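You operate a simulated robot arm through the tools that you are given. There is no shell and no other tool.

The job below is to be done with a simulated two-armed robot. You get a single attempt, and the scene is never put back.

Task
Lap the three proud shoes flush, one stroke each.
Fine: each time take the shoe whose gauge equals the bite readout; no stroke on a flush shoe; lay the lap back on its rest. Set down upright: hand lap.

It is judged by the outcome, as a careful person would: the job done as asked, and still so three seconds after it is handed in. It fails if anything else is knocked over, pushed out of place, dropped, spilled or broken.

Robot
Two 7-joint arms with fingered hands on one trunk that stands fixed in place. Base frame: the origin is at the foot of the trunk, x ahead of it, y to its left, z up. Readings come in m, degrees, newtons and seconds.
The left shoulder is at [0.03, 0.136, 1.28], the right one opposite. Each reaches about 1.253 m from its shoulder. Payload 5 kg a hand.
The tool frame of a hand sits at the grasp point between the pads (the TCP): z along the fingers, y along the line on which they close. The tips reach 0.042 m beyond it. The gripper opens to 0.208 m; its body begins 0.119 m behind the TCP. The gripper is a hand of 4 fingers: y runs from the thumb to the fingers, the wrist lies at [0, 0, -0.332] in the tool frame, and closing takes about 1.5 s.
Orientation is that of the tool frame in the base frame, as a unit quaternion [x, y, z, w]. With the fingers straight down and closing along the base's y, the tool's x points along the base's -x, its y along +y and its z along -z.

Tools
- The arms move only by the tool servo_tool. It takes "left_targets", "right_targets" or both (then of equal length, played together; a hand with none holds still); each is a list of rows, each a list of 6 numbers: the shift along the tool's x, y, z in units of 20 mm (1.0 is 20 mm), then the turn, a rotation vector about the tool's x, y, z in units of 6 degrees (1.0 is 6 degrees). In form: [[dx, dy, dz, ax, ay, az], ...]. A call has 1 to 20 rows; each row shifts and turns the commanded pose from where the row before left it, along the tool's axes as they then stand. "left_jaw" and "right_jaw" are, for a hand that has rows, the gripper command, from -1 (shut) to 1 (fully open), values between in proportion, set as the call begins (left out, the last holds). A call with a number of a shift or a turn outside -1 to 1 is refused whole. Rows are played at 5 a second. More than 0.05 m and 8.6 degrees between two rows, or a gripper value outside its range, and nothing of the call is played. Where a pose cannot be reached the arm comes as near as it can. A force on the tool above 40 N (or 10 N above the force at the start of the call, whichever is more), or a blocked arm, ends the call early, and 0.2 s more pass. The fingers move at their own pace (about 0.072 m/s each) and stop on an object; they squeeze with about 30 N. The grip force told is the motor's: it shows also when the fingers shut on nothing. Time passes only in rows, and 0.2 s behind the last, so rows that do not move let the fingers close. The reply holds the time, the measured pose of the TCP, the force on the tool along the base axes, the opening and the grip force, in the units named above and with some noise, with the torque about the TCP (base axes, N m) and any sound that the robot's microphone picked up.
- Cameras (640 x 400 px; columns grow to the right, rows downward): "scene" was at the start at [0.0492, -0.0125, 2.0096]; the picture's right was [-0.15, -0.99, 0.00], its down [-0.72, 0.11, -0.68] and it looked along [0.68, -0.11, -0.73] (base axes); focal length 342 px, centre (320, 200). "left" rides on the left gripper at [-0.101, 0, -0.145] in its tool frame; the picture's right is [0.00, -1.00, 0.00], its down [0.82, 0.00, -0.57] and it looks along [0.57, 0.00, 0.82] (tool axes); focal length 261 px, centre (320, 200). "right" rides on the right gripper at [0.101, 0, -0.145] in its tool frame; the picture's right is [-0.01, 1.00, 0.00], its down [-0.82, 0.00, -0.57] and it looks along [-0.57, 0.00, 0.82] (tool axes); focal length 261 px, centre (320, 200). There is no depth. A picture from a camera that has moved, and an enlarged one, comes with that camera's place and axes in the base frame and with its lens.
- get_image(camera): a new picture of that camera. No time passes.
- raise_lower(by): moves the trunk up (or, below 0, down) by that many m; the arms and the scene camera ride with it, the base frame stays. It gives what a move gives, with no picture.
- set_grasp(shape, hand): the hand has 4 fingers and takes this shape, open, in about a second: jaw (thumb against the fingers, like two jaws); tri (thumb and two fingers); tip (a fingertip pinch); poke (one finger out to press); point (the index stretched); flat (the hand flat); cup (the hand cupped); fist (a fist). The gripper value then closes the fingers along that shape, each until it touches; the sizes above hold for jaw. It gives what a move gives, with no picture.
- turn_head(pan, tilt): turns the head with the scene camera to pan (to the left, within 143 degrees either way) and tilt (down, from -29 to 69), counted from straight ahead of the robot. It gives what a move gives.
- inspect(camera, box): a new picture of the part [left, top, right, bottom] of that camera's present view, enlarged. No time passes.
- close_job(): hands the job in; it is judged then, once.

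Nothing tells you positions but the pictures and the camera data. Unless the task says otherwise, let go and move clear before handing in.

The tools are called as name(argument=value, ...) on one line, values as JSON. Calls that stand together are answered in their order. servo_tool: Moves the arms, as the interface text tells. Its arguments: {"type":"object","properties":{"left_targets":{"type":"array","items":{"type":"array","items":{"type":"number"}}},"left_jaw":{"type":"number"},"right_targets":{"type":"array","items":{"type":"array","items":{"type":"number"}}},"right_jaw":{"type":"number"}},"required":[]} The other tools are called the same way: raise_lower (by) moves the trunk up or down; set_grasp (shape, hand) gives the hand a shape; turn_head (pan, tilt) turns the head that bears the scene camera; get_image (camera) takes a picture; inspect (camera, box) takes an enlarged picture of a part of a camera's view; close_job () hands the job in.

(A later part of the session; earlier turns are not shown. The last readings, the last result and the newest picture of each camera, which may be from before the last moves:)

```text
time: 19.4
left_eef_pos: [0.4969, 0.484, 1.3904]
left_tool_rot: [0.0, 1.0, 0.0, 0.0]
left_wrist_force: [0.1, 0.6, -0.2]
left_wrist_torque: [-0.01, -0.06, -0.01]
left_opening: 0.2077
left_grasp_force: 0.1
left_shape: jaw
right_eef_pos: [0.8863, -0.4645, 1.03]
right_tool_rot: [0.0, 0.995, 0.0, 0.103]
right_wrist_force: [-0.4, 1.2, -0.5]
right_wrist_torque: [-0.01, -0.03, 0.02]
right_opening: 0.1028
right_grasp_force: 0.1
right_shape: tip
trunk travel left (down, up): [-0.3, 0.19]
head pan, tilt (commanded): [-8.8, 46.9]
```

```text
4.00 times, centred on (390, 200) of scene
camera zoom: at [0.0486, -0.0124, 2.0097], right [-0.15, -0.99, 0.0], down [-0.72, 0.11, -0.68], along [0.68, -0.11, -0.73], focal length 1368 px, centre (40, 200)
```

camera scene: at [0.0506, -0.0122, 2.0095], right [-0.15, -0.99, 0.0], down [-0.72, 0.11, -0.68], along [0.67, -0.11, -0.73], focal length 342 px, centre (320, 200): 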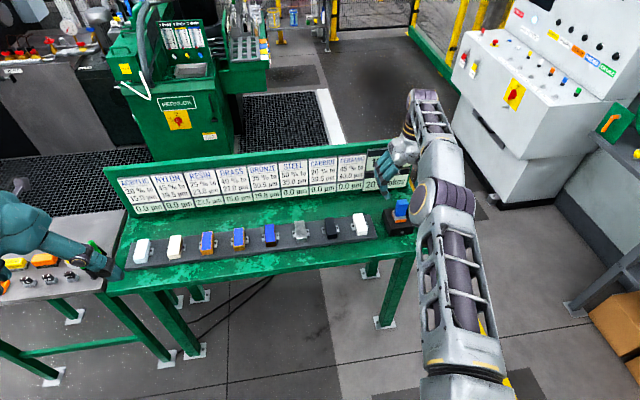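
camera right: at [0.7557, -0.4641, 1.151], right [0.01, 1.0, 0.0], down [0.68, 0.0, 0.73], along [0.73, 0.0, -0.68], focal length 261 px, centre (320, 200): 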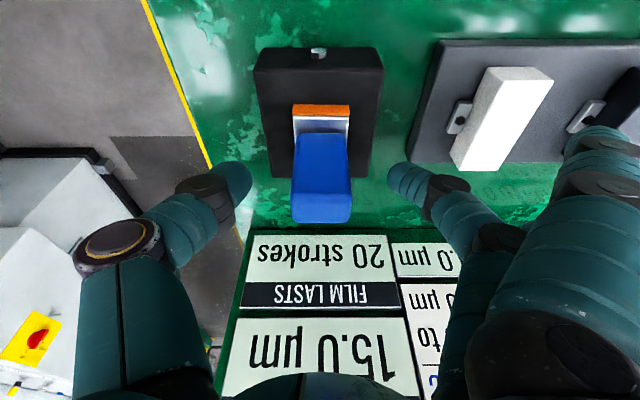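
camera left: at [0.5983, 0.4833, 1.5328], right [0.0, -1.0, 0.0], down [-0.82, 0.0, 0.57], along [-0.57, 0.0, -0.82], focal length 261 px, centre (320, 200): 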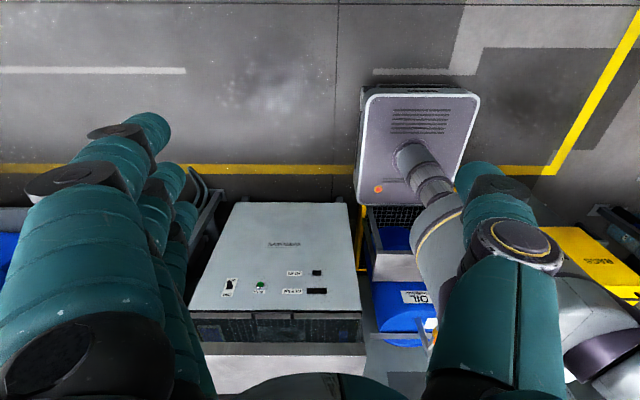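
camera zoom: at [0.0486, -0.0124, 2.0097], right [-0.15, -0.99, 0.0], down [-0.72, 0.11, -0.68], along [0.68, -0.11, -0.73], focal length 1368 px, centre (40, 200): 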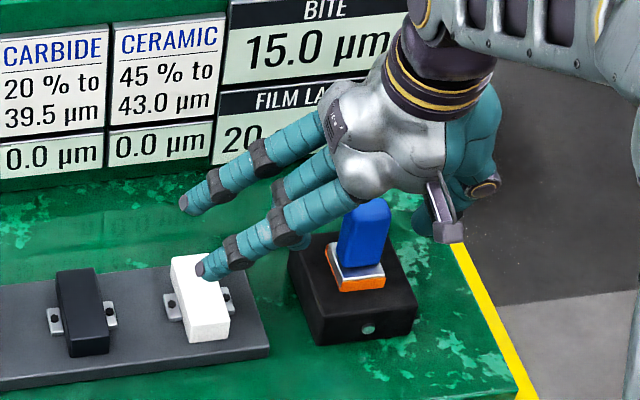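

Well centred. Closing the pinch now.

servo_tool(right_targets=[[0, 0, 0, 0, 0, 0], [0, 0, 0, 0, 0, 0], [0, 0, 0, 0, 0, 0], [0, 0, 0, 0, 0, 0], [0, 0, 0, 0, 0, 0], [0, 0, 0, 0, 0, 0], [0, 0, 0, 0, 0, 0], [0, 0, 0, 0, 0, 0]], right_jaw=-1)

inspect(camera="right", box=[220, 60, 440, 260])

inspect(camera="scene", box=[380, 180, 430, 240])

```text
time: 21.2
left_eef_pos: [0.4963, 0.4835, 1.3893]
left_tool_rot: [0.001, 1.0, -0.001, 0.0]
left_wrist_force: [0.7, -0.2, 0.7]
left_wrist_torque: [0.02, -0.03, -0.02]
left_opening: 0.2077
left_grasp_force: 0.1
left_shape: jaw
right_eef_pos: [0.8855, -0.4644, 1.0298]
right_tool_rot: [0.0, 0.995, 0.0, 0.105]
right_wrist_force: [-0.2, 0.7, 0.6]
right_wrist_torque: [0.01, 0.03, 0.0]
right_opening: 0.0344
right_grasp_force: 29.7
right_shape: tip
trunk travel left (down, up): [-0.3, 0.19]
head pan, tilt (commanded): [-8.8, 46.9]
```

```text
2.00 times, centred on (330, 160) of right
camera zoom: at [0.7559, -0.4642, 1.1506], right [0.0, 1.0, 0.0], down [0.68, 0.0, 0.73], along [0.73, 0.0, -0.68], focal length 521 px, centre (300, 280)
```

zoom: 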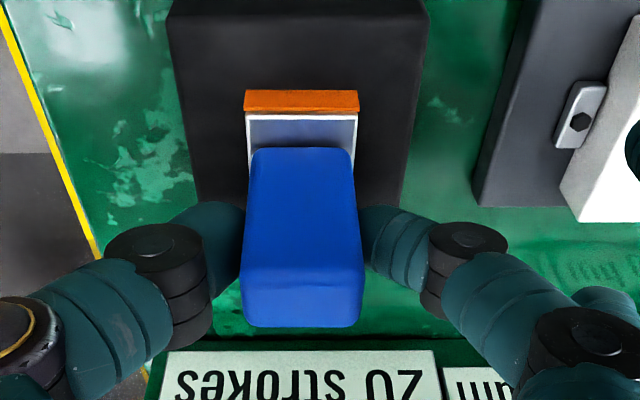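

```text
6.67 times, centred on (405, 210) of scene
camera zoom: at [0.0493, -0.0126, 2.0096], right [-0.15, -0.99, 0.0], down [-0.72, 0.11, -0.68], along [0.68, -0.11, -0.73], focal length 2279 px, centre (-247, 133)
```

zoom: 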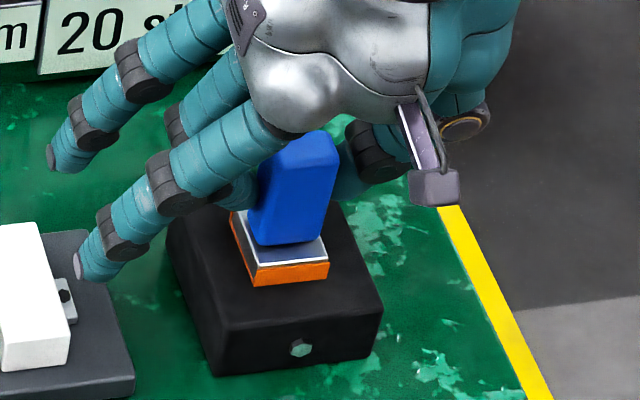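

A clean, square grip (0.034 m, no side load). Lifting straight up 5 cm to see how the lap hangs.

servo_tool(right_targets=[[-0.087, 0, -0.41, 0, 0, 0], [-0.087, 0, -0.41, 0, 0, 0], [-0.087, 0, -0.41, 0, 0, 0], [-0.087, 0, -0.41, 0, 0, 0], [-0.087, 0, -0.41, 0, 0, 0], [-0.087, 0, -0.41, 0, 0, 0], [0, 0, 0, 0, 0, 0]])

inspect(camera="right", box=[220, 60, 440, 260])

inspect(camera="scene", box=[370, 160, 440, 240])

```text
time: 22.8
left_eef_pos: [0.4978, 0.4835, 1.3888]
left_tool_rot: [-0.001, 1.0, 0.0, 0.0]
left_wrist_force: [0.0, -0.1, 0.4]
left_wrist_torque: [0.02, 0.02, 0.02]
left_opening: 0.2079
left_grasp_force: 0.2
left_shape: jaw
right_eef_pos: [0.8831, -0.465, 1.0797]
right_tool_rot: [0.0, 0.995, 0.0, 0.105]
right_wrist_force: [0.5, -0.2, -1.6]
right_wrist_torque: [-0.02, 0.05, 0.03]
right_opening: 0.0344
right_grasp_force: 30.1
right_shape: tip
trunk travel left (down, up): [-0.3, 0.19]
head pan, tilt (commanded): [-8.8, 46.9]
```

```text
2.00 times, centred on (330, 160) of right
camera zoom: at [0.7547, -0.4645, 1.2004], right [0.0, 1.0, 0.0], down [0.68, 0.0, 0.73], along [0.73, 0.0, -0.68], focal length 521 px, centre (300, 280)
```

zoom: 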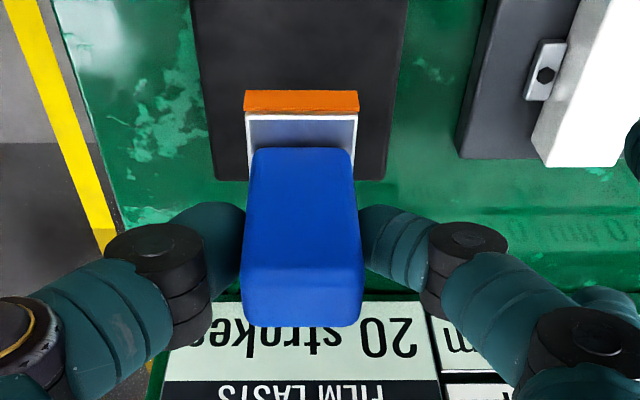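

```text
5.00 times, centred on (405, 200) of scene
camera zoom: at [0.0497, -0.0126, 2.0096], right [-0.15, -0.99, 0.0], down [-0.72, 0.11, -0.68], along [0.68, -0.11, -0.73], focal length 1709 px, centre (-105, 200)
```

zoom: 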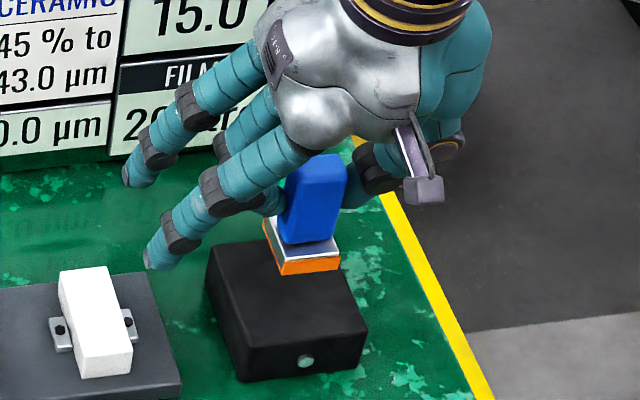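

The lap came up unchanged in the grip, sole about 5 cm over the rest. I'll carry it left at this height toward the brass shoe (y ≈ 0.175), in two hops.

servo_tool(right_targets=[[0, 0.5, 0, 0, 0, 0], [0, 1, 0, 0, 0, 0], [0, 1, 0, 0, 0, 0], [0, 1, 0, 0, 0, 0], [0, 1, 0, 0, 0, 0], [0, 1, 0, 0, 0, 0], [0, 1, 0, 0, 0, 0], [0, 1, 0, 0, 0, 0], [0, 1, 0, 0, 0, 0], [0, 1, 0, 0, 0, 0], [0, 1, 0, 0, 0, 0], [0, 1, 0, 0, 0, 0], [0, 1, 0, 0, 0, 0], [0, 1, 0, 0, 0, 0], [0, 1, 0, 0, 0, 0], [0, 1, 0, 0, 0, 0], [0, 0.5, 0, 0, 0, 0]])

get_image(camera="scene")

get_image(camera="right")

```text
time: 26.4
left_eef_pos: [0.4976, 0.4831, 1.3896]
left_tool_rot: [0.0, 1.0, -0.001, 0.0]
left_wrist_force: [0.0, 0.1, -0.1]
left_wrist_torque: [-0.04, -0.01, 0.05]
left_opening: 0.2077
left_grasp_force: 0.0
left_shape: jaw
right_eef_pos: [0.8851, -0.1438, 1.0788]
right_tool_rot: [0.0, 0.995, 0.0, 0.104]
right_wrist_force: [0.1, 0.2, -3.1]
right_wrist_torque: [0.06, 0.0, 0.0]
right_opening: 0.0343
right_grasp_force: 30.4
right_shape: tip
trunk travel left (down, up): [-0.3, 0.19]
head pan, tilt (commanded): [-8.8, 46.9]
```

```text
taken
camera scene: at [0.0494, -0.0123, 2.0096], right [-0.15, -0.99, 0.0], down [-0.72, 0.11, -0.68], along [0.68, -0.11, -0.73], focal length 342 px, centre (320, 200)
```

scene: 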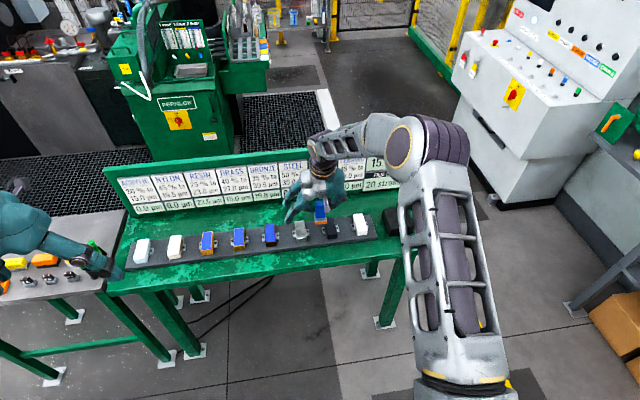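

```text
taken
camera right: at [0.7559, -0.1433, 1.1995], right [0.01, 1.0, 0.0], down [0.68, 0.0, 0.73], along [0.73, 0.0, -0.68], focal length 261 px, centre (320, 200)
```

right: 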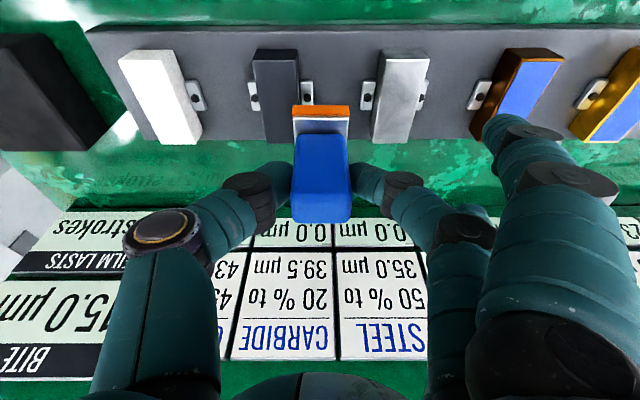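

On track: carbide and steel are where I computed them. Continuing to above the brass shoe.

servo_tool(right_targets=[[0, 0.5, 0, 0, 0, 0], [0, 1, 0, 0, 0, 0], [0, 1, 0, 0, 0, 0], [0, 1, 0, 0, 0, 0], [0, 1, 0, 0, 0, 0], [0, 1, 0, 0, 0, 0], [0, 1, 0, 0, 0, 0], [0, 1, 0, 0, 0, 0], [0, 1, 0, 0, 0, 0], [0, 1, 0, 0, 0, 0], [0, 1, 0, 0, 0, 0], [0, 1, 0, 0, 0, 0], [0, 1, 0, 0, 0, 0], [0, 1, 0, 0, 0, 0], [0, 1, 0, 0, 0, 0], [0, 1, 0, 0, 0, 0], [0, 0.45, 0, 0, 0, 0], [0, 0, 0, 0, 0, 0]])

get_image(camera="right")

get_image(camera="scene")

inspect(camera="scene", box=[190, 190, 290, 270])

inspect(camera="right", box=[180, 20, 460, 160])

```text
time: 30.2
left_eef_pos: [0.4972, 0.4836, 1.3882]
left_tool_rot: [0.0, 1.0, 0.0, 0.0]
left_wrist_force: [-0.2, -0.3, 0.0]
left_wrist_torque: [-0.02, 0.01, 0.04]
left_opening: 0.2077
left_grasp_force: 0.1
left_shape: jaw
right_eef_pos: [0.8856, 0.1742, 1.0788]
right_tool_rot: [0.001, 0.995, -0.001, 0.104]
right_wrist_force: [0.0, -0.4, -2.5]
right_wrist_torque: [0.01, 0.04, 0.0]
right_opening: 0.0342
right_grasp_force: 29.6
right_shape: tip
trunk travel left (down, up): [-0.3, 0.19]
head pan, tilt (commanded): [-8.8, 46.9]
```

```text
taken
camera right: at [0.7552, 0.1747, 1.2], right [0.01, 1.0, 0.0], down [0.68, 0.0, 0.73], along [0.73, 0.0, -0.68], focal length 261 px, centre (320, 200)
```

right: 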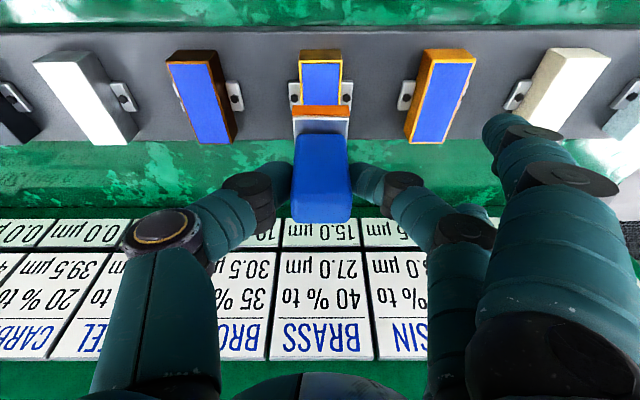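

```text
taken
camera scene: at [0.0493, -0.0122, 2.0096], right [-0.15, -0.99, 0.0], down [-0.72, 0.11, -0.68], along [0.68, -0.11, -0.73], focal length 342 px, centre (320, 200)
```

scene: 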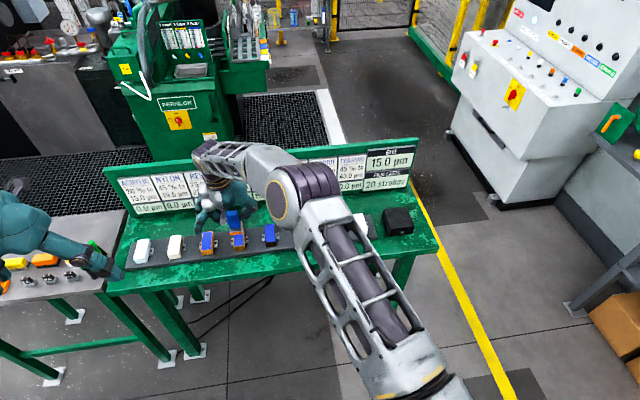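

```text
5.00 times, centred on (240, 230) of scene
camera zoom: at [0.0493, -0.0122, 2.0096], right [-0.15, -0.99, 0.0], down [-0.72, 0.11, -0.68], along [0.68, -0.11, -0.73], focal length 1709 px, centre (720, 50)
```

zoom: 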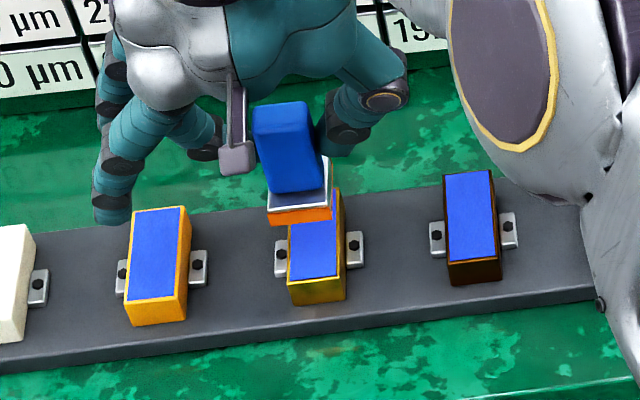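

```text
2.29 times, centred on (320, 90) of right
camera zoom: at [0.7552, 0.1747, 1.2], right [0.01, 1.0, 0.0], down [0.68, 0.0, 0.73], along [0.73, 0.0, -0.68], focal length 596 px, centre (320, 451)
```

zoom: 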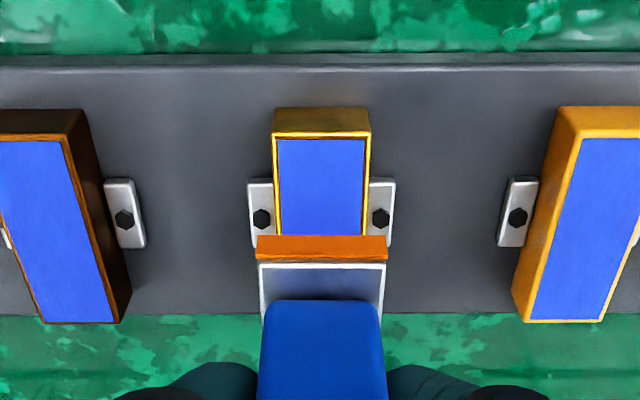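

The lap is over the brass shoe, centred in y; the shoe runs x ≈ 0.842–0.929. I'll move back 3 cm to the near end of the shoe and down to about 1 cm above it.

servo_tool(right_targets=[[0.377, 0, 0.329, 0, 0, 0], [0.377, 0, 0.329, 0, 0, 0], [0.377, 0, 0.329, 0, 0, 0], [0.377, 0, 0.329, 0, 0, 0], [0.377, 0, 0.329, 0, 0, 0], [0, 0, 0, 0, 0, 0]])

inspect(camera="right", box=[200, 20, 440, 260])

inspect(camera="scene", box=[190, 190, 290, 270])

```text
time: 31.6
left_eef_pos: [0.4967, 0.4843, 1.389]
left_tool_rot: [0.0, 1.0, 0.0, 0.0]
left_wrist_force: [-0.1, -0.1, -0.3]
left_wrist_torque: [0.0, 0.04, -0.01]
left_opening: 0.208
left_grasp_force: 0.1
left_shape: jaw
right_eef_pos: [0.8537, 0.1748, 1.0396]
right_tool_rot: [0.0, 0.995, -0.001, 0.104]
right_wrist_force: [0.0, -0.3, -3.0]
right_wrist_torque: [0.0, -0.02, 0.03]
right_opening: 0.0343
right_grasp_force: 29.2
right_shape: tip
trunk travel left (down, up): [-0.3, 0.19]
head pan, tilt (commanded): [-8.8, 46.9]
```

```text
1.67 times, centred on (320, 140) of right
camera zoom: at [0.7245, 0.1754, 1.16], right [0.01, 1.0, 0.0], down [0.68, 0.0, 0.73], along [0.73, 0.0, -0.68], focal length 434 px, centre (320, 300)
```

zoom: 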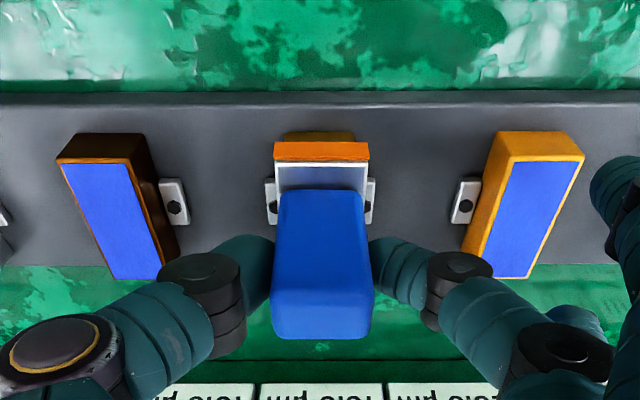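

```text
5.00 times, centred on (240, 230) of scene
camera zoom: at [0.0494, -0.0123, 2.0096], right [-0.15, -0.99, 0.0], down [-0.72, 0.11, -0.68], along [0.68, -0.11, -0.73], focal length 1709 px, centre (720, 50)
```

zoom: 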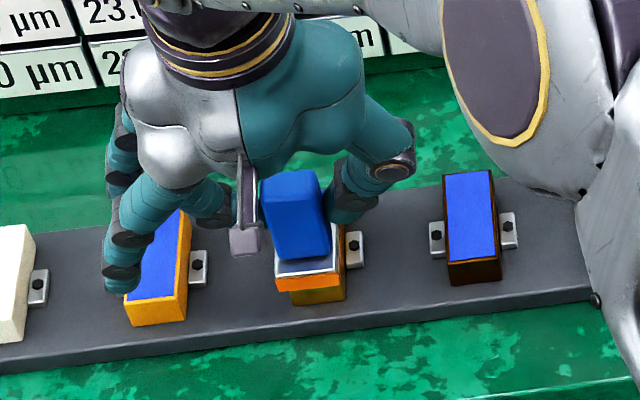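

About 1 cm above the brass. Easing down 1 mm per row, watching the force.

servo_tool(right_targets=[[0.0104, 0, 0.0489, 0, 0, 0], [0.0104, 0, 0.0489, 0, 0, 0], [0.0104, 0, 0.0489, 0, 0, 0], [0.0104, 0, 0.0489, 0, 0, 0], [0.0104, 0, 0.0489, 0, 0, 0], [0.0104, 0, 0.0489, 0, 0, 0], [0.0104, 0, 0.0489, 0, 0, 0], [0.0104, 0, 0.0489, 0, 0, 0], [0, 0, 0, 0, 0, 0]])

inspect(camera="scene", box=[220, 210, 280, 270])

```text
time: 33.6
left_eef_pos: [0.497, 0.4838, 1.3897]
left_tool_rot: [0.0, 1.0, 0.0, 0.0]
left_wrist_force: [0.1, -0.5, -0.3]
left_wrist_torque: [-0.04, 0.01, 0.02]
left_opening: 0.2078
left_grasp_force: 0.1
left_shape: jaw
right_eef_pos: [0.8551, 0.1743, 1.0307]
right_tool_rot: [0.0, 0.995, 0.0, 0.104]
right_wrist_force: [-0.8, -0.3, -2.7]
right_wrist_torque: [-0.01, -0.02, 0.0]
right_opening: 0.0342
right_grasp_force: 30.3
right_shape: tip
trunk travel left (down, up): [-0.3, 0.19]
head pan, tilt (commanded): [-8.8, 46.9]
```

```text
6.67 times, centred on (250, 240) of scene
camera zoom: at [0.0494, -0.0121, 2.0096], right [-0.15, -0.99, 0.0], down [-0.72, 0.11, -0.68], along [0.68, -0.11, -0.73], focal length 2279 px, centre (787, -67)
```

zoom: 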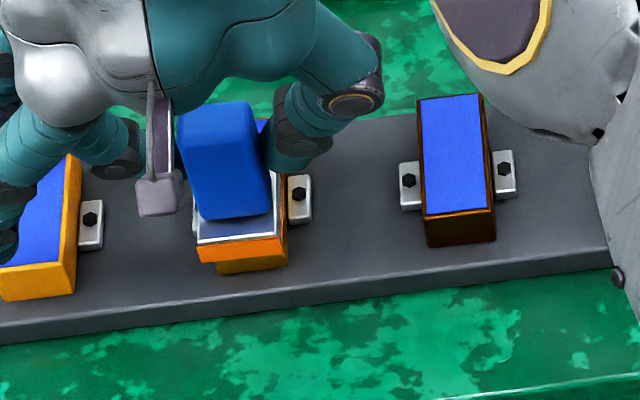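

No contact yet. Continuing a few millimetres.

servo_tool(right_targets=[[0.0104, 0, 0.0489, 0, 0, 0], [0.0104, 0, 0.0489, 0, 0, 0], [0, 0, 0, 0, 0, 0]])

```text
time: 34.4
left_eef_pos: [0.4946, 0.4835, 1.3885]
left_tool_rot: [0.0, 1.0, 0.001, 0.001]
left_wrist_force: [-0.5, -0.1, 0.4]
left_wrist_torque: [-0.01, -0.02, -0.01]
left_opening: 0.2076
left_grasp_force: 0.0
left_shape: jaw
right_eef_pos: [0.8548, 0.1749, 1.0288]
right_tool_rot: [0.0, 0.994, 0.0, 0.105]
right_wrist_force: [1.1, 0.5, -0.6]
right_wrist_torque: [-0.02, -0.04, 0.01]
right_opening: 0.0343
right_grasp_force: 29.8
right_shape: tip
trunk travel left (down, up): [-0.3, 0.19]
head pan, tilt (commanded): [-8.8, 46.9]
```

The weight is starting to come off, so contact is close. One more millimetre at a time.

servo_tool(right_targets=[[0.0104, 0, 0.0489, 0, 0, 0], [0, 0, 0, 0, 0, 0]])

```text
time: 35.0
left_eef_pos: [0.4979, 0.4835, 1.3887]
left_tool_rot: [0.0, 1.0, 0.0, 0.0]
left_wrist_force: [-0.2, 0.5, -1.1]
left_wrist_torque: [0.0, -0.03, -0.03]
left_opening: 0.2079
left_grasp_force: 0.1
left_shape: jaw
right_eef_pos: [0.8547, 0.1758, 1.0285]
right_tool_rot: [0.0, 0.995, 0.0, 0.104]
right_wrist_force: [1.4, -1.2, 2.2]
right_wrist_torque: [-0.03, -0.01, 0.0]
right_opening: 0.0344
right_grasp_force: 29.8
right_shape: tip
trunk travel left (down, up): [-0.3, 0.19]
head pan, tilt (commanded): [-8.8, 46.9]
```

Contact: about 5 N of push. One more press step, then I'll read the force before the stroke.

servo_tool(right_targets=[[0.0104, 0, 0.0489, 0, 0, 0], [0, 0, 0, 0, 0, 0]])

inspect(camera="right", box=[200, 20, 440, 260])

inspect(camera="scene", box=[220, 210, 280, 270])

```text
time: 35.6
left_eef_pos: [0.4972, 0.4831, 1.3894]
left_tool_rot: [0.0, 1.0, 0.0, 0.0]
left_wrist_force: [-0.5, 0.7, -0.1]
left_wrist_torque: [-0.07, 0.01, 0.02]
left_opening: 0.2077
left_grasp_force: 0.0
left_shape: jaw
right_eef_pos: [0.8551, 0.1744, 1.0297]
right_tool_rot: [0.0, 0.994, 0.0, 0.105]
right_wrist_force: [3.0, -2.7, 9.1]
right_wrist_torque: [-0.08, -0.09, -0.01]
right_opening: 0.0345
right_grasp_force: 30.1
right_shape: tip
trunk travel left (down, up): [-0.3, 0.19]
head pan, tilt (commanded): [-8.8, 46.9]
```

```text
1.67 times, centred on (320, 140) of right
camera zoom: at [0.7249, 0.1753, 1.1497], right [0.01, 1.0, 0.0], down [0.68, 0.0, 0.73], along [0.73, 0.0, -0.68], focal length 434 px, centre (320, 300)
```

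zoom: 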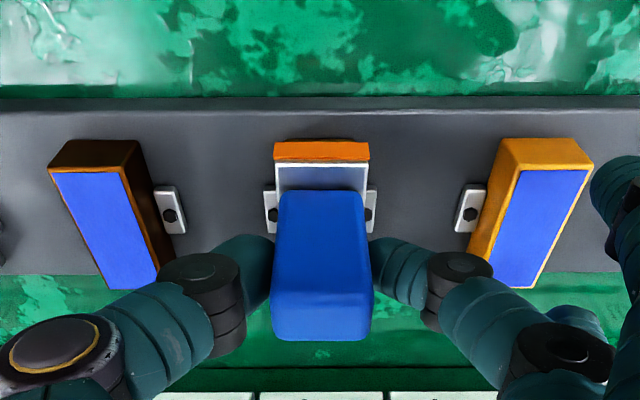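

```text
6.67 times, centred on (250, 240) of scene
camera zoom: at [0.0483, -0.0126, 2.0097], right [-0.15, -0.99, 0.0], down [-0.72, 0.11, -0.68], along [0.68, -0.11, -0.73], focal length 2279 px, centre (787, -67)
```

zoom: 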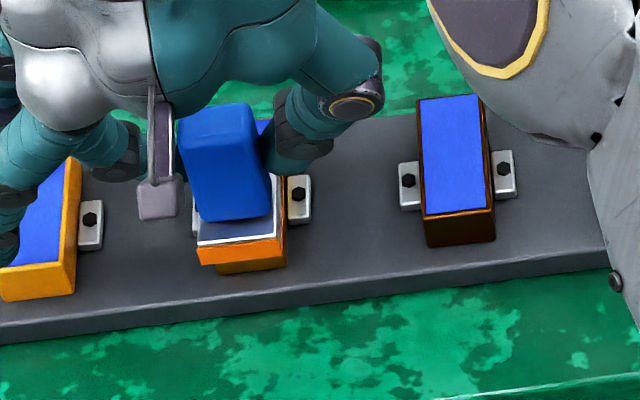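

About 11 N of press, lap flat on the near half of the shoe. Now one forward stroke of 5 cm along the shoe.

servo_tool(right_targets=[[-0.2445, 0, 0.052, 0, 0, 0], [-0.2445, 0, 0.052, 0, 0, 0], [-0.2445, 0, 0.052, 0, 0, 0], [-0.2445, 0, 0.052, 0, 0, 0], [-0.2445, 0, 0.052, 0, 0, 0], [-0.2445, 0, 0.052, 0, 0, 0], [-0.2445, 0, 0.052, 0, 0, 0], [-0.2445, 0, 0.052, 0, 0, 0], [-0.2445, 0, 0.052, 0, 0, 0], [-0.2445, 0, 0.052, 0, 0, 0]])

get_image(camera="scene")

inspect(camera="scene", box=[350, 130, 430, 210])

inspect(camera="scene", box=[200, 200, 280, 270])

get_image(camera="right")

```text
time: 37.8
left_eef_pos: [0.4947, 0.4846, 1.3897]
left_tool_rot: [0.0, 1.0, 0.0, 0.0]
left_wrist_force: [-0.1, 0.3, 0.2]
left_wrist_torque: [0.01, -0.04, 0.01]
left_opening: 0.2078
left_grasp_force: 0.1
left_shape: jaw
right_eef_pos: [0.9059, 0.174, 1.029]
right_tool_rot: [0.0, 0.994, -0.001, 0.105]
right_wrist_force: [-3.4, 0.4, 10.6]
right_wrist_torque: [0.1, -0.03, 0.03]
right_opening: 0.0349
right_grasp_force: 30.4
right_shape: tip
trunk travel left (down, up): [-0.3, 0.19]
head pan, tilt (commanded): [-8.8, 46.9]
```

```text
taken
camera scene: at [0.0474, -0.0125, 2.0097], right [-0.15, -0.99, 0.0], down [-0.72, 0.11, -0.68], along [0.68, -0.11, -0.73], focal length 342 px, centre (320, 200)
```

scene: 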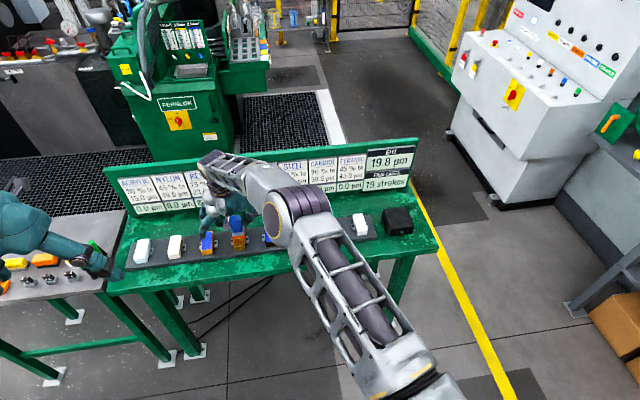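

```text
5.00 times, centred on (390, 170) of scene
camera zoom: at [0.0474, -0.0125, 2.0097], right [-0.15, -0.99, 0.0], down [-0.72, 0.11, -0.68], along [0.68, -0.11, -0.73], focal length 1709 px, centre (-30, 350)
```

zoom: 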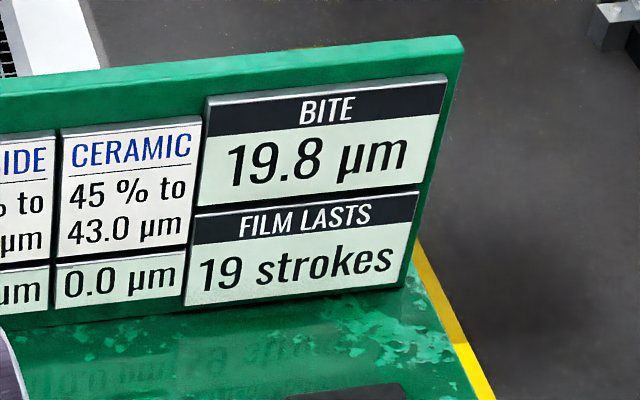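

```text
5.71 times, centred on (240, 235) of scene
camera zoom: at [0.0474, -0.0125, 2.0097], right [-0.15, -0.99, 0.0], down [-0.72, 0.11, -0.68], along [0.68, -0.11, -0.73], focal length 1954 px, centre (777, 0)
```

zoom: 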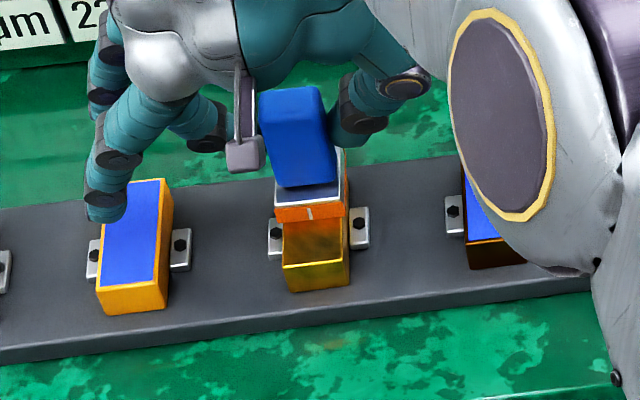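

```text
taken
camera right: at [0.7749, 0.1746, 1.1493], right [0.01, 1.0, 0.0], down [0.68, 0.0, 0.73], along [0.73, 0.0, -0.68], focal length 261 px, centre (320, 200)
```

right: 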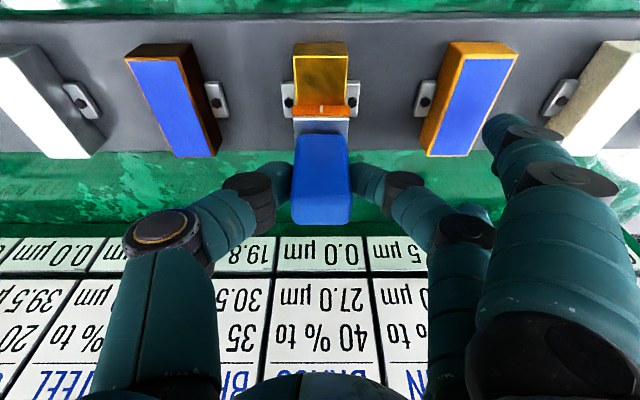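

The stroke counted: bite now reads 19.8, brass reads 0.0, 19 strokes left. I'll lift straight up, then go back over the near end of the bronze shoe (y ≈ 0.056).

servo_tool(right_targets=[[-0.087, 0, -0.41, 0, 0, 0], [-0.087, 0, -0.41, 0, 0, 0], [-0.087, 0, -0.41, 0, 0, 0], [-0.087, 0, -0.41, 0, 0, 0], [-0.087, 0, -0.41, 0, 0, 0], [-0.087, 0, -0.41, 0, 0, 0], [0.349, -0.846, -0.074, 0, 0, 0], [0.349, -0.846, -0.074, 0, 0, 0], [0.349, -0.846, -0.074, 0, 0, 0], [0.349, -0.846, -0.074, 0, 0, 0], [0.349, -0.846, -0.074, 0, 0, 0], [0.349, -0.846, -0.074, 0, 0, 0], [0.349, -0.846, -0.074, 0, 0, 0], [0, 0, 0, 0, 0, 0]])

inspect(camera="right", box=[180, 0, 460, 240])

inspect(camera="scene", box=[200, 190, 320, 270])

inspect(camera="scene", box=[350, 130, 430, 210])

```text
time: 40.8
left_eef_pos: [0.4969, 0.4848, 1.3876]
left_tool_rot: [-0.001, 1.0, 0.0, -0.001]
left_wrist_force: [-0.4, 0.8, 0.4]
left_wrist_torque: [-0.05, 0.04, 0.0]
left_opening: 0.2078
left_grasp_force: 0.1
left_shape: jaw
right_eef_pos: [0.8544, 0.0561, 1.0758]
right_tool_rot: [0.0, 0.994, 0.001, 0.105]
right_wrist_force: [-0.2, 0.4, -2.2]
right_wrist_torque: [-0.03, 0.02, -0.04]
right_opening: 0.0346
right_grasp_force: 29.7
right_shape: tip
trunk travel left (down, up): [-0.3, 0.19]
head pan, tilt (commanded): [-8.8, 46.9]
```

```text
1.67 times, centred on (320, 120) of right
camera zoom: at [0.7249, 0.057, 1.1982], right [0.01, 1.0, 0.0], down [0.68, 0.0, 0.73], along [0.73, 0.0, -0.68], focal length 434 px, centre (320, 333)
```

zoom: 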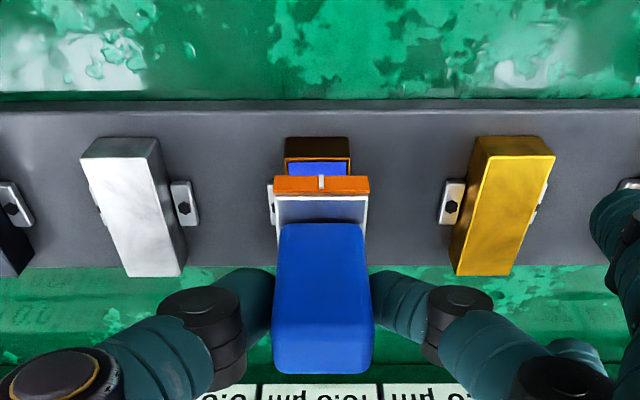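

```text
5.00 times, centred on (260, 230) of scene
camera zoom: at [0.0496, -0.0112, 2.0096], right [-0.15, -0.99, 0.0], down [-0.72, 0.11, -0.68], along [0.68, -0.11, -0.73], focal length 1709 px, centre (620, 50)
```

zoom: 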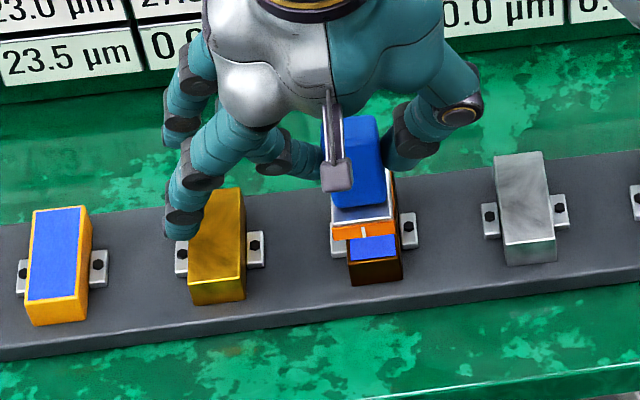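

```text
5.00 times, centred on (390, 170) of scene
camera zoom: at [0.0496, -0.0112, 2.0096], right [-0.15, -0.99, 0.0], down [-0.72, 0.11, -0.68], along [0.68, -0.11, -0.73], focal length 1709 px, centre (-30, 350)
```

zoom: 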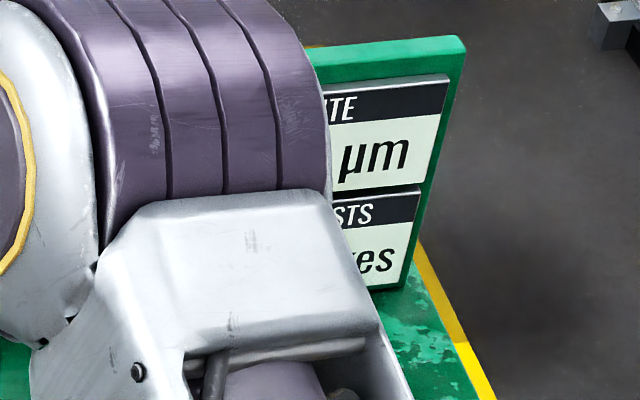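

The lap is over bronze's near end, about 1.5 mm off in y; I'll correct that while descending to a few millimetres above the shoe.

servo_tool(right_targets=[[0.073, -0.0125, 0.342, 0, 0, 0], [0.073, -0.0125, 0.342, 0, 0, 0], [0.073, -0.0125, 0.342, 0, 0, 0], [0.073, -0.0125, 0.342, 0, 0, 0], [0.073, -0.0125, 0.342, 0, 0, 0], [0.073, -0.0125, 0.342, 0, 0, 0], [0.0104, 0, 0.0489, 0, 0, 0], [0.0104, 0, 0.0489, 0, 0, 0], [0.0104, 0, 0.0489, 0, 0, 0], [0, 0, 0, 0, 0, 0]])

inspect(camera="right", box=[180, 0, 460, 240])

```text
time: 43.0
left_eef_pos: [0.497, 0.4831, 1.3893]
left_tool_rot: [-0.001, 1.0, 0.0, 0.0]
left_wrist_force: [0.0, -0.6, 0.3]
left_wrist_torque: [0.01, 0.01, -0.01]
left_opening: 0.2079
left_grasp_force: 0.0
left_shape: jaw
right_eef_pos: [0.8543, 0.0561, 1.032]
right_tool_rot: [0.0, 0.995, 0.0, 0.105]
right_wrist_force: [0.2, -1.0, -2.4]
right_wrist_torque: [0.02, -0.01, 0.02]
right_opening: 0.0346
right_grasp_force: 29.8
right_shape: tip
trunk travel left (down, up): [-0.3, 0.19]
head pan, tilt (commanded): [-8.8, 46.9]
```

```text
1.67 times, centred on (320, 120) of right
camera zoom: at [0.7245, 0.0559, 1.1535], right [0.01, 1.0, 0.0], down [0.68, 0.0, 0.73], along [0.73, 0.0, -0.68], focal length 434 px, centre (320, 333)
```

zoom: 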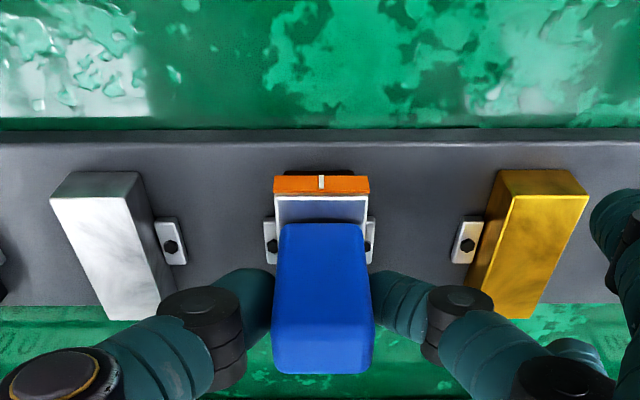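

Just above the bronze, still free. Easing down in 1 mm steps to contact.

servo_tool(right_targets=[[0.0104, 0, 0.0489, 0, 0, 0], [0.0104, 0, 0.0489, 0, 0, 0], [0.0104, 0, 0.0489, 0, 0, 0], [0, 0, 0, 0, 0, 0]])

```text
time: 44.0
left_eef_pos: [0.4968, 0.4844, 1.389]
left_tool_rot: [0.0, 1.0, 0.0, 0.0]
left_wrist_force: [-0.7, -0.7, 0.3]
left_wrist_torque: [-0.02, -0.02, -0.01]
left_opening: 0.2078
left_grasp_force: 0.0
left_shape: jaw
right_eef_pos: [0.8544, 0.0563, 1.0302]
right_tool_rot: [0.0, 0.995, 0.0, 0.103]
right_wrist_force: [1.1, -0.4, -2.1]
right_wrist_torque: [-0.02, -0.01, -0.01]
right_opening: 0.0349
right_grasp_force: 30.0
right_shape: tip
trunk travel left (down, up): [-0.3, 0.19]
head pan, tilt (commanded): [-8.8, 46.9]
```

servo_tool(right_targets=[[0.0104, 0, 0.0489, 0, 0, 0], [0.0104, 0, 0.0489, 0, 0, 0], [0, 0, 0, 0, 0, 0]])

```text
time: 44.8
left_eef_pos: [0.4959, 0.4839, 1.3888]
left_tool_rot: [0.0, 1.0, 0.0, 0.001]
left_wrist_force: [0.2, -1.2, -0.8]
left_wrist_torque: [0.0, 0.0, 0.03]
left_opening: 0.2078
left_grasp_force: 0.1
left_shape: jaw
right_eef_pos: [0.8549, 0.0553, 1.0297]
right_tool_rot: [0.0, 0.994, 0.0, 0.106]
right_wrist_force: [-0.6, -1.5, 3.5]
right_wrist_torque: [-0.01, -0.02, 0.03]
right_opening: 0.0344
right_grasp_force: 30.0
right_shape: tip
trunk travel left (down, up): [-0.3, 0.19]
head pan, tilt (commanded): [-8.8, 46.9]
```

The weight is off with about 6 N of push. One more millimetre, then the single forward stroke on bronze.

servo_tool(right_targets=[[0.0104, 0, 0.0489, 0, 0, 0], [0, 0, 0, 0, 0, 0]])

inspect(camera="scene", box=[220, 200, 300, 270])

```text
time: 45.4
left_eef_pos: [0.4953, 0.4842, 1.3889]
left_tool_rot: [-0.001, 1.0, -0.001, -0.001]
left_wrist_force: [-0.3, -0.3, -0.2]
left_wrist_torque: [-0.01, 0.04, 0.02]
left_opening: 0.2077
left_grasp_force: 0.1
left_shape: jaw
right_eef_pos: [0.8544, 0.0543, 1.0286]
right_tool_rot: [0.0, 0.994, 0.0, 0.105]
right_wrist_force: [0.3, -0.8, 10.9]
right_wrist_torque: [0.0, -0.06, -0.01]
right_opening: 0.0347
right_grasp_force: 30.1
right_shape: tip
trunk travel left (down, up): [-0.3, 0.19]
head pan, tilt (commanded): [-8.8, 46.9]
```

```text
5.71 times, centred on (260, 235) of scene
camera zoom: at [0.0481, -0.0125, 2.0097], right [-0.15, -0.99, 0.0], down [-0.72, 0.11, -0.68], along [0.68, -0.11, -0.73], focal length 1954 px, centre (663, 0)
```

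zoom: 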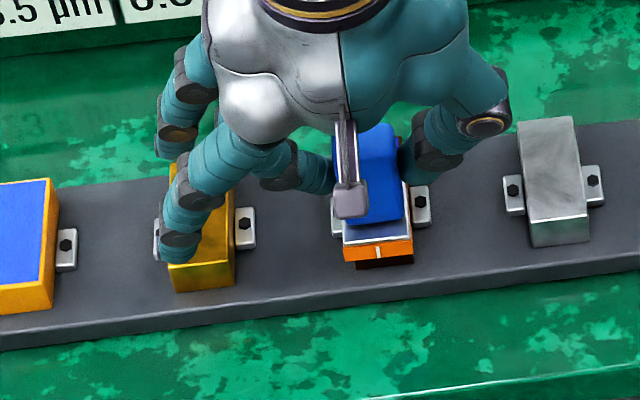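

About 13 N of press, lap flat. Stroking forward 5 cm on bronze.

servo_tool(right_targets=[[-0.2445, 0, 0.052, 0, 0, 0], [-0.2445, 0, 0.052, 0, 0, 0], [-0.2445, 0, 0.052, 0, 0, 0], [-0.2445, 0, 0.052, 0, 0, 0], [-0.2445, 0, 0.052, 0, 0, 0], [-0.2445, 0, 0.052, 0, 0, 0], [-0.2445, 0, 0.052, 0, 0, 0], [-0.2445, 0, 0.052, 0, 0, 0], [-0.2445, 0, 0.052, 0, 0, 0], [-0.2445, 0, 0.052, 0, 0, 0]])

get_image(camera="right")

get_image(camera="scene")

inspect(camera="scene", box=[220, 200, 300, 270])

```text
time: 47.6
left_eef_pos: [0.4957, 0.4836, 1.3903]
left_tool_rot: [0.0, 1.0, 0.0, 0.0]
left_wrist_force: [-0.5, 0.8, -0.2]
left_wrist_torque: [0.02, 0.0, 0.03]
left_opening: 0.2076
left_grasp_force: 0.1
left_shape: jaw
right_eef_pos: [0.9026, 0.055, 1.0288]
right_tool_rot: [0.001, 0.994, 0.0, 0.106]
right_wrist_force: [-5.2, 0.5, 14.1]
right_wrist_torque: [0.06, 0.08, 0.03]
right_opening: 0.0352
right_grasp_force: 29.8
right_shape: tip
trunk travel left (down, up): [-0.3, 0.19]
head pan, tilt (commanded): [-8.8, 46.9]
```

```text
taken
camera right: at [0.7735, 0.056, 1.149], right [0.01, 1.0, 0.0], down [0.68, 0.0, 0.73], along [0.73, 0.0, -0.68], focal length 261 px, centre (320, 200)
```

right: 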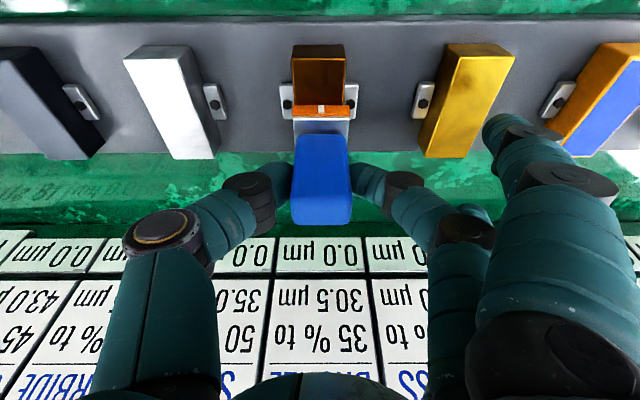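

```text
taken
camera scene: at [0.0473, -0.0122, 2.0097], right [-0.15, -0.99, 0.0], down [-0.72, 0.11, -0.68], along [0.68, -0.11, -0.73], focal length 342 px, centre (320, 200)
```

scene: 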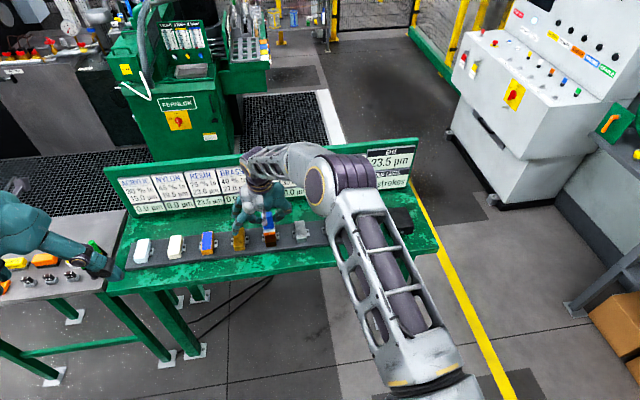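

```text
5.71 times, centred on (260, 235) of scene
camera zoom: at [0.0473, -0.0122, 2.0097], right [-0.15, -0.99, 0.0], down [-0.72, 0.11, -0.68], along [0.68, -0.11, -0.73], focal length 1954 px, centre (663, 0)
```

zoom: 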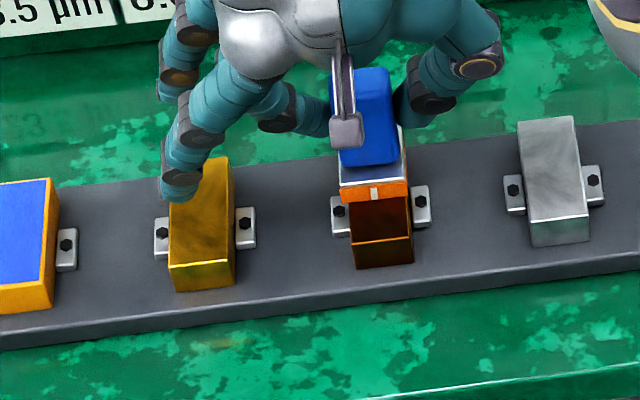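

Bronze is done: its gauge reads 0.0 and the bite shows 23.5, matching resin. Lifting straight up and moving to the near end of the resin shoe (y ≈ 0.294).

inspect(camera="scene", box=[350, 130, 430, 210])

servo_tool(right_targets=[[-0.087, 0, -0.41, 0, 0, 0], [-0.087, 0, -0.41, 0, 0, 0], [-0.087, 0, -0.41, 0, 0, 0], [-0.087, 0, -0.41, 0, 0, 0], [-0.087, 0, -0.41, 0, 0, 0], [-0.087, 0, -0.41, 0, 0, 0], [0.2038, 0.996, -0.0433, 0, 0, 0], [0.2038, 0.996, -0.0433, 0, 0, 0], [0.2038, 0.996, -0.0433, 0, 0, 0], [0.2038, 0.996, -0.0433, 0, 0, 0], [0.2038, 0.996, -0.0433, 0, 0, 0], [0.2038, 0.996, -0.0433, 0, 0, 0], [0.2038, 0.996, -0.0433, 0, 0, 0], [0.2038, 0.996, -0.0433, 0, 0, 0], [0.2038, 0.996, -0.0433, 0, 0, 0], [0.2038, 0.996, -0.0433, 0, 0, 0], [0.2038, 0.996, -0.0433, 0, 0, 0], [0.2038, 0.996, -0.0433, 0, 0, 0], [0, 0, 0, 0, 0, 0]])

inspect(camera="right", box=[180, 0, 460, 240])

get_image(camera="scene")

inspect(camera="scene", box=[350, 130, 430, 210])

```text
5.00 times, centred on (390, 170) of scene
camera zoom: at [0.0473, -0.0122, 2.0097], right [-0.15, -0.99, 0.0], down [-0.72, 0.11, -0.68], along [0.68, -0.11, -0.73], focal length 1709 px, centre (-30, 350)
```

zoom: 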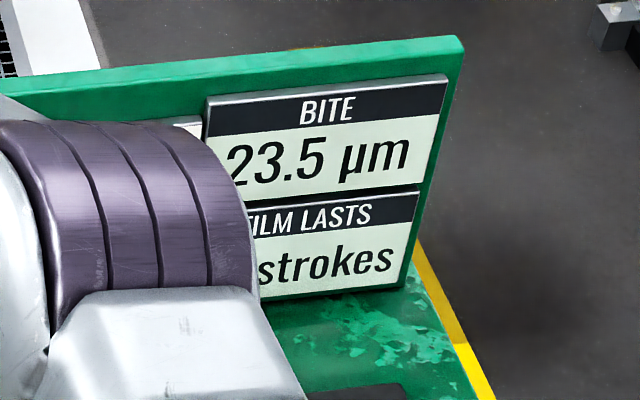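

```text
time: 51.6
left_eef_pos: [0.4958, 0.483, 1.389]
left_tool_rot: [0.0, 1.0, 0.0, 0.0]
left_wrist_force: [-0.1, -1.3, 0.2]
left_wrist_torque: [0.08, 0.01, -0.01]
left_opening: 0.208
left_grasp_force: 0.1
left_shape: jaw
right_eef_pos: [0.8539, 0.2946, 1.0782]
right_tool_rot: [0.0, 0.995, 0.0, 0.104]
right_wrist_force: [-0.5, -0.7, -1.6]
right_wrist_torque: [0.05, -0.04, -0.01]
right_opening: 0.0346
right_grasp_force: 30.0
right_shape: tip
trunk travel left (down, up): [-0.3, 0.19]
head pan, tilt (commanded): [-8.8, 46.9]
```

```text
1.67 times, centred on (320, 120) of right
camera zoom: at [0.7232, 0.2943, 1.1994], right [0.01, 1.0, 0.0], down [0.68, 0.0, 0.73], along [0.73, 0.0, -0.68], focal length 434 px, centre (320, 333)
```

zoom: 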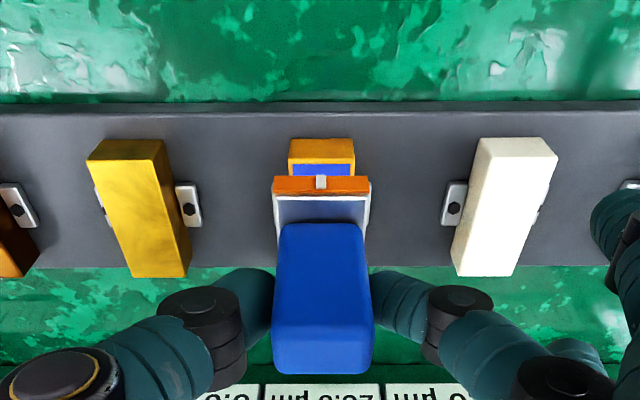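

```text
taken
camera scene: at [0.0495, -0.0131, 2.0096], right [-0.15, -0.99, 0.0], down [-0.72, 0.11, -0.68], along [0.68, -0.1, -0.73], focal length 342 px, centre (320, 200)
```

scene: 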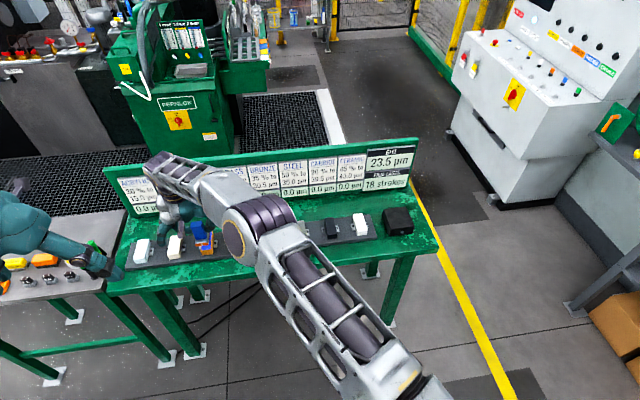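

```text
5.00 times, centred on (390, 170) of scene
camera zoom: at [0.0495, -0.0131, 2.0096], right [-0.15, -0.99, 0.0], down [-0.72, 0.11, -0.68], along [0.68, -0.1, -0.73], focal length 1709 px, centre (-30, 350)
```

zoom: 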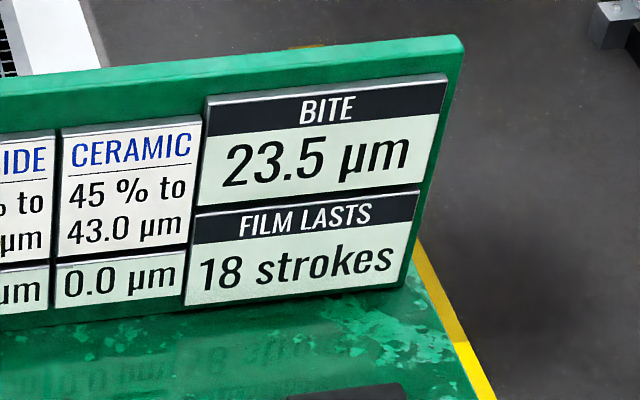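

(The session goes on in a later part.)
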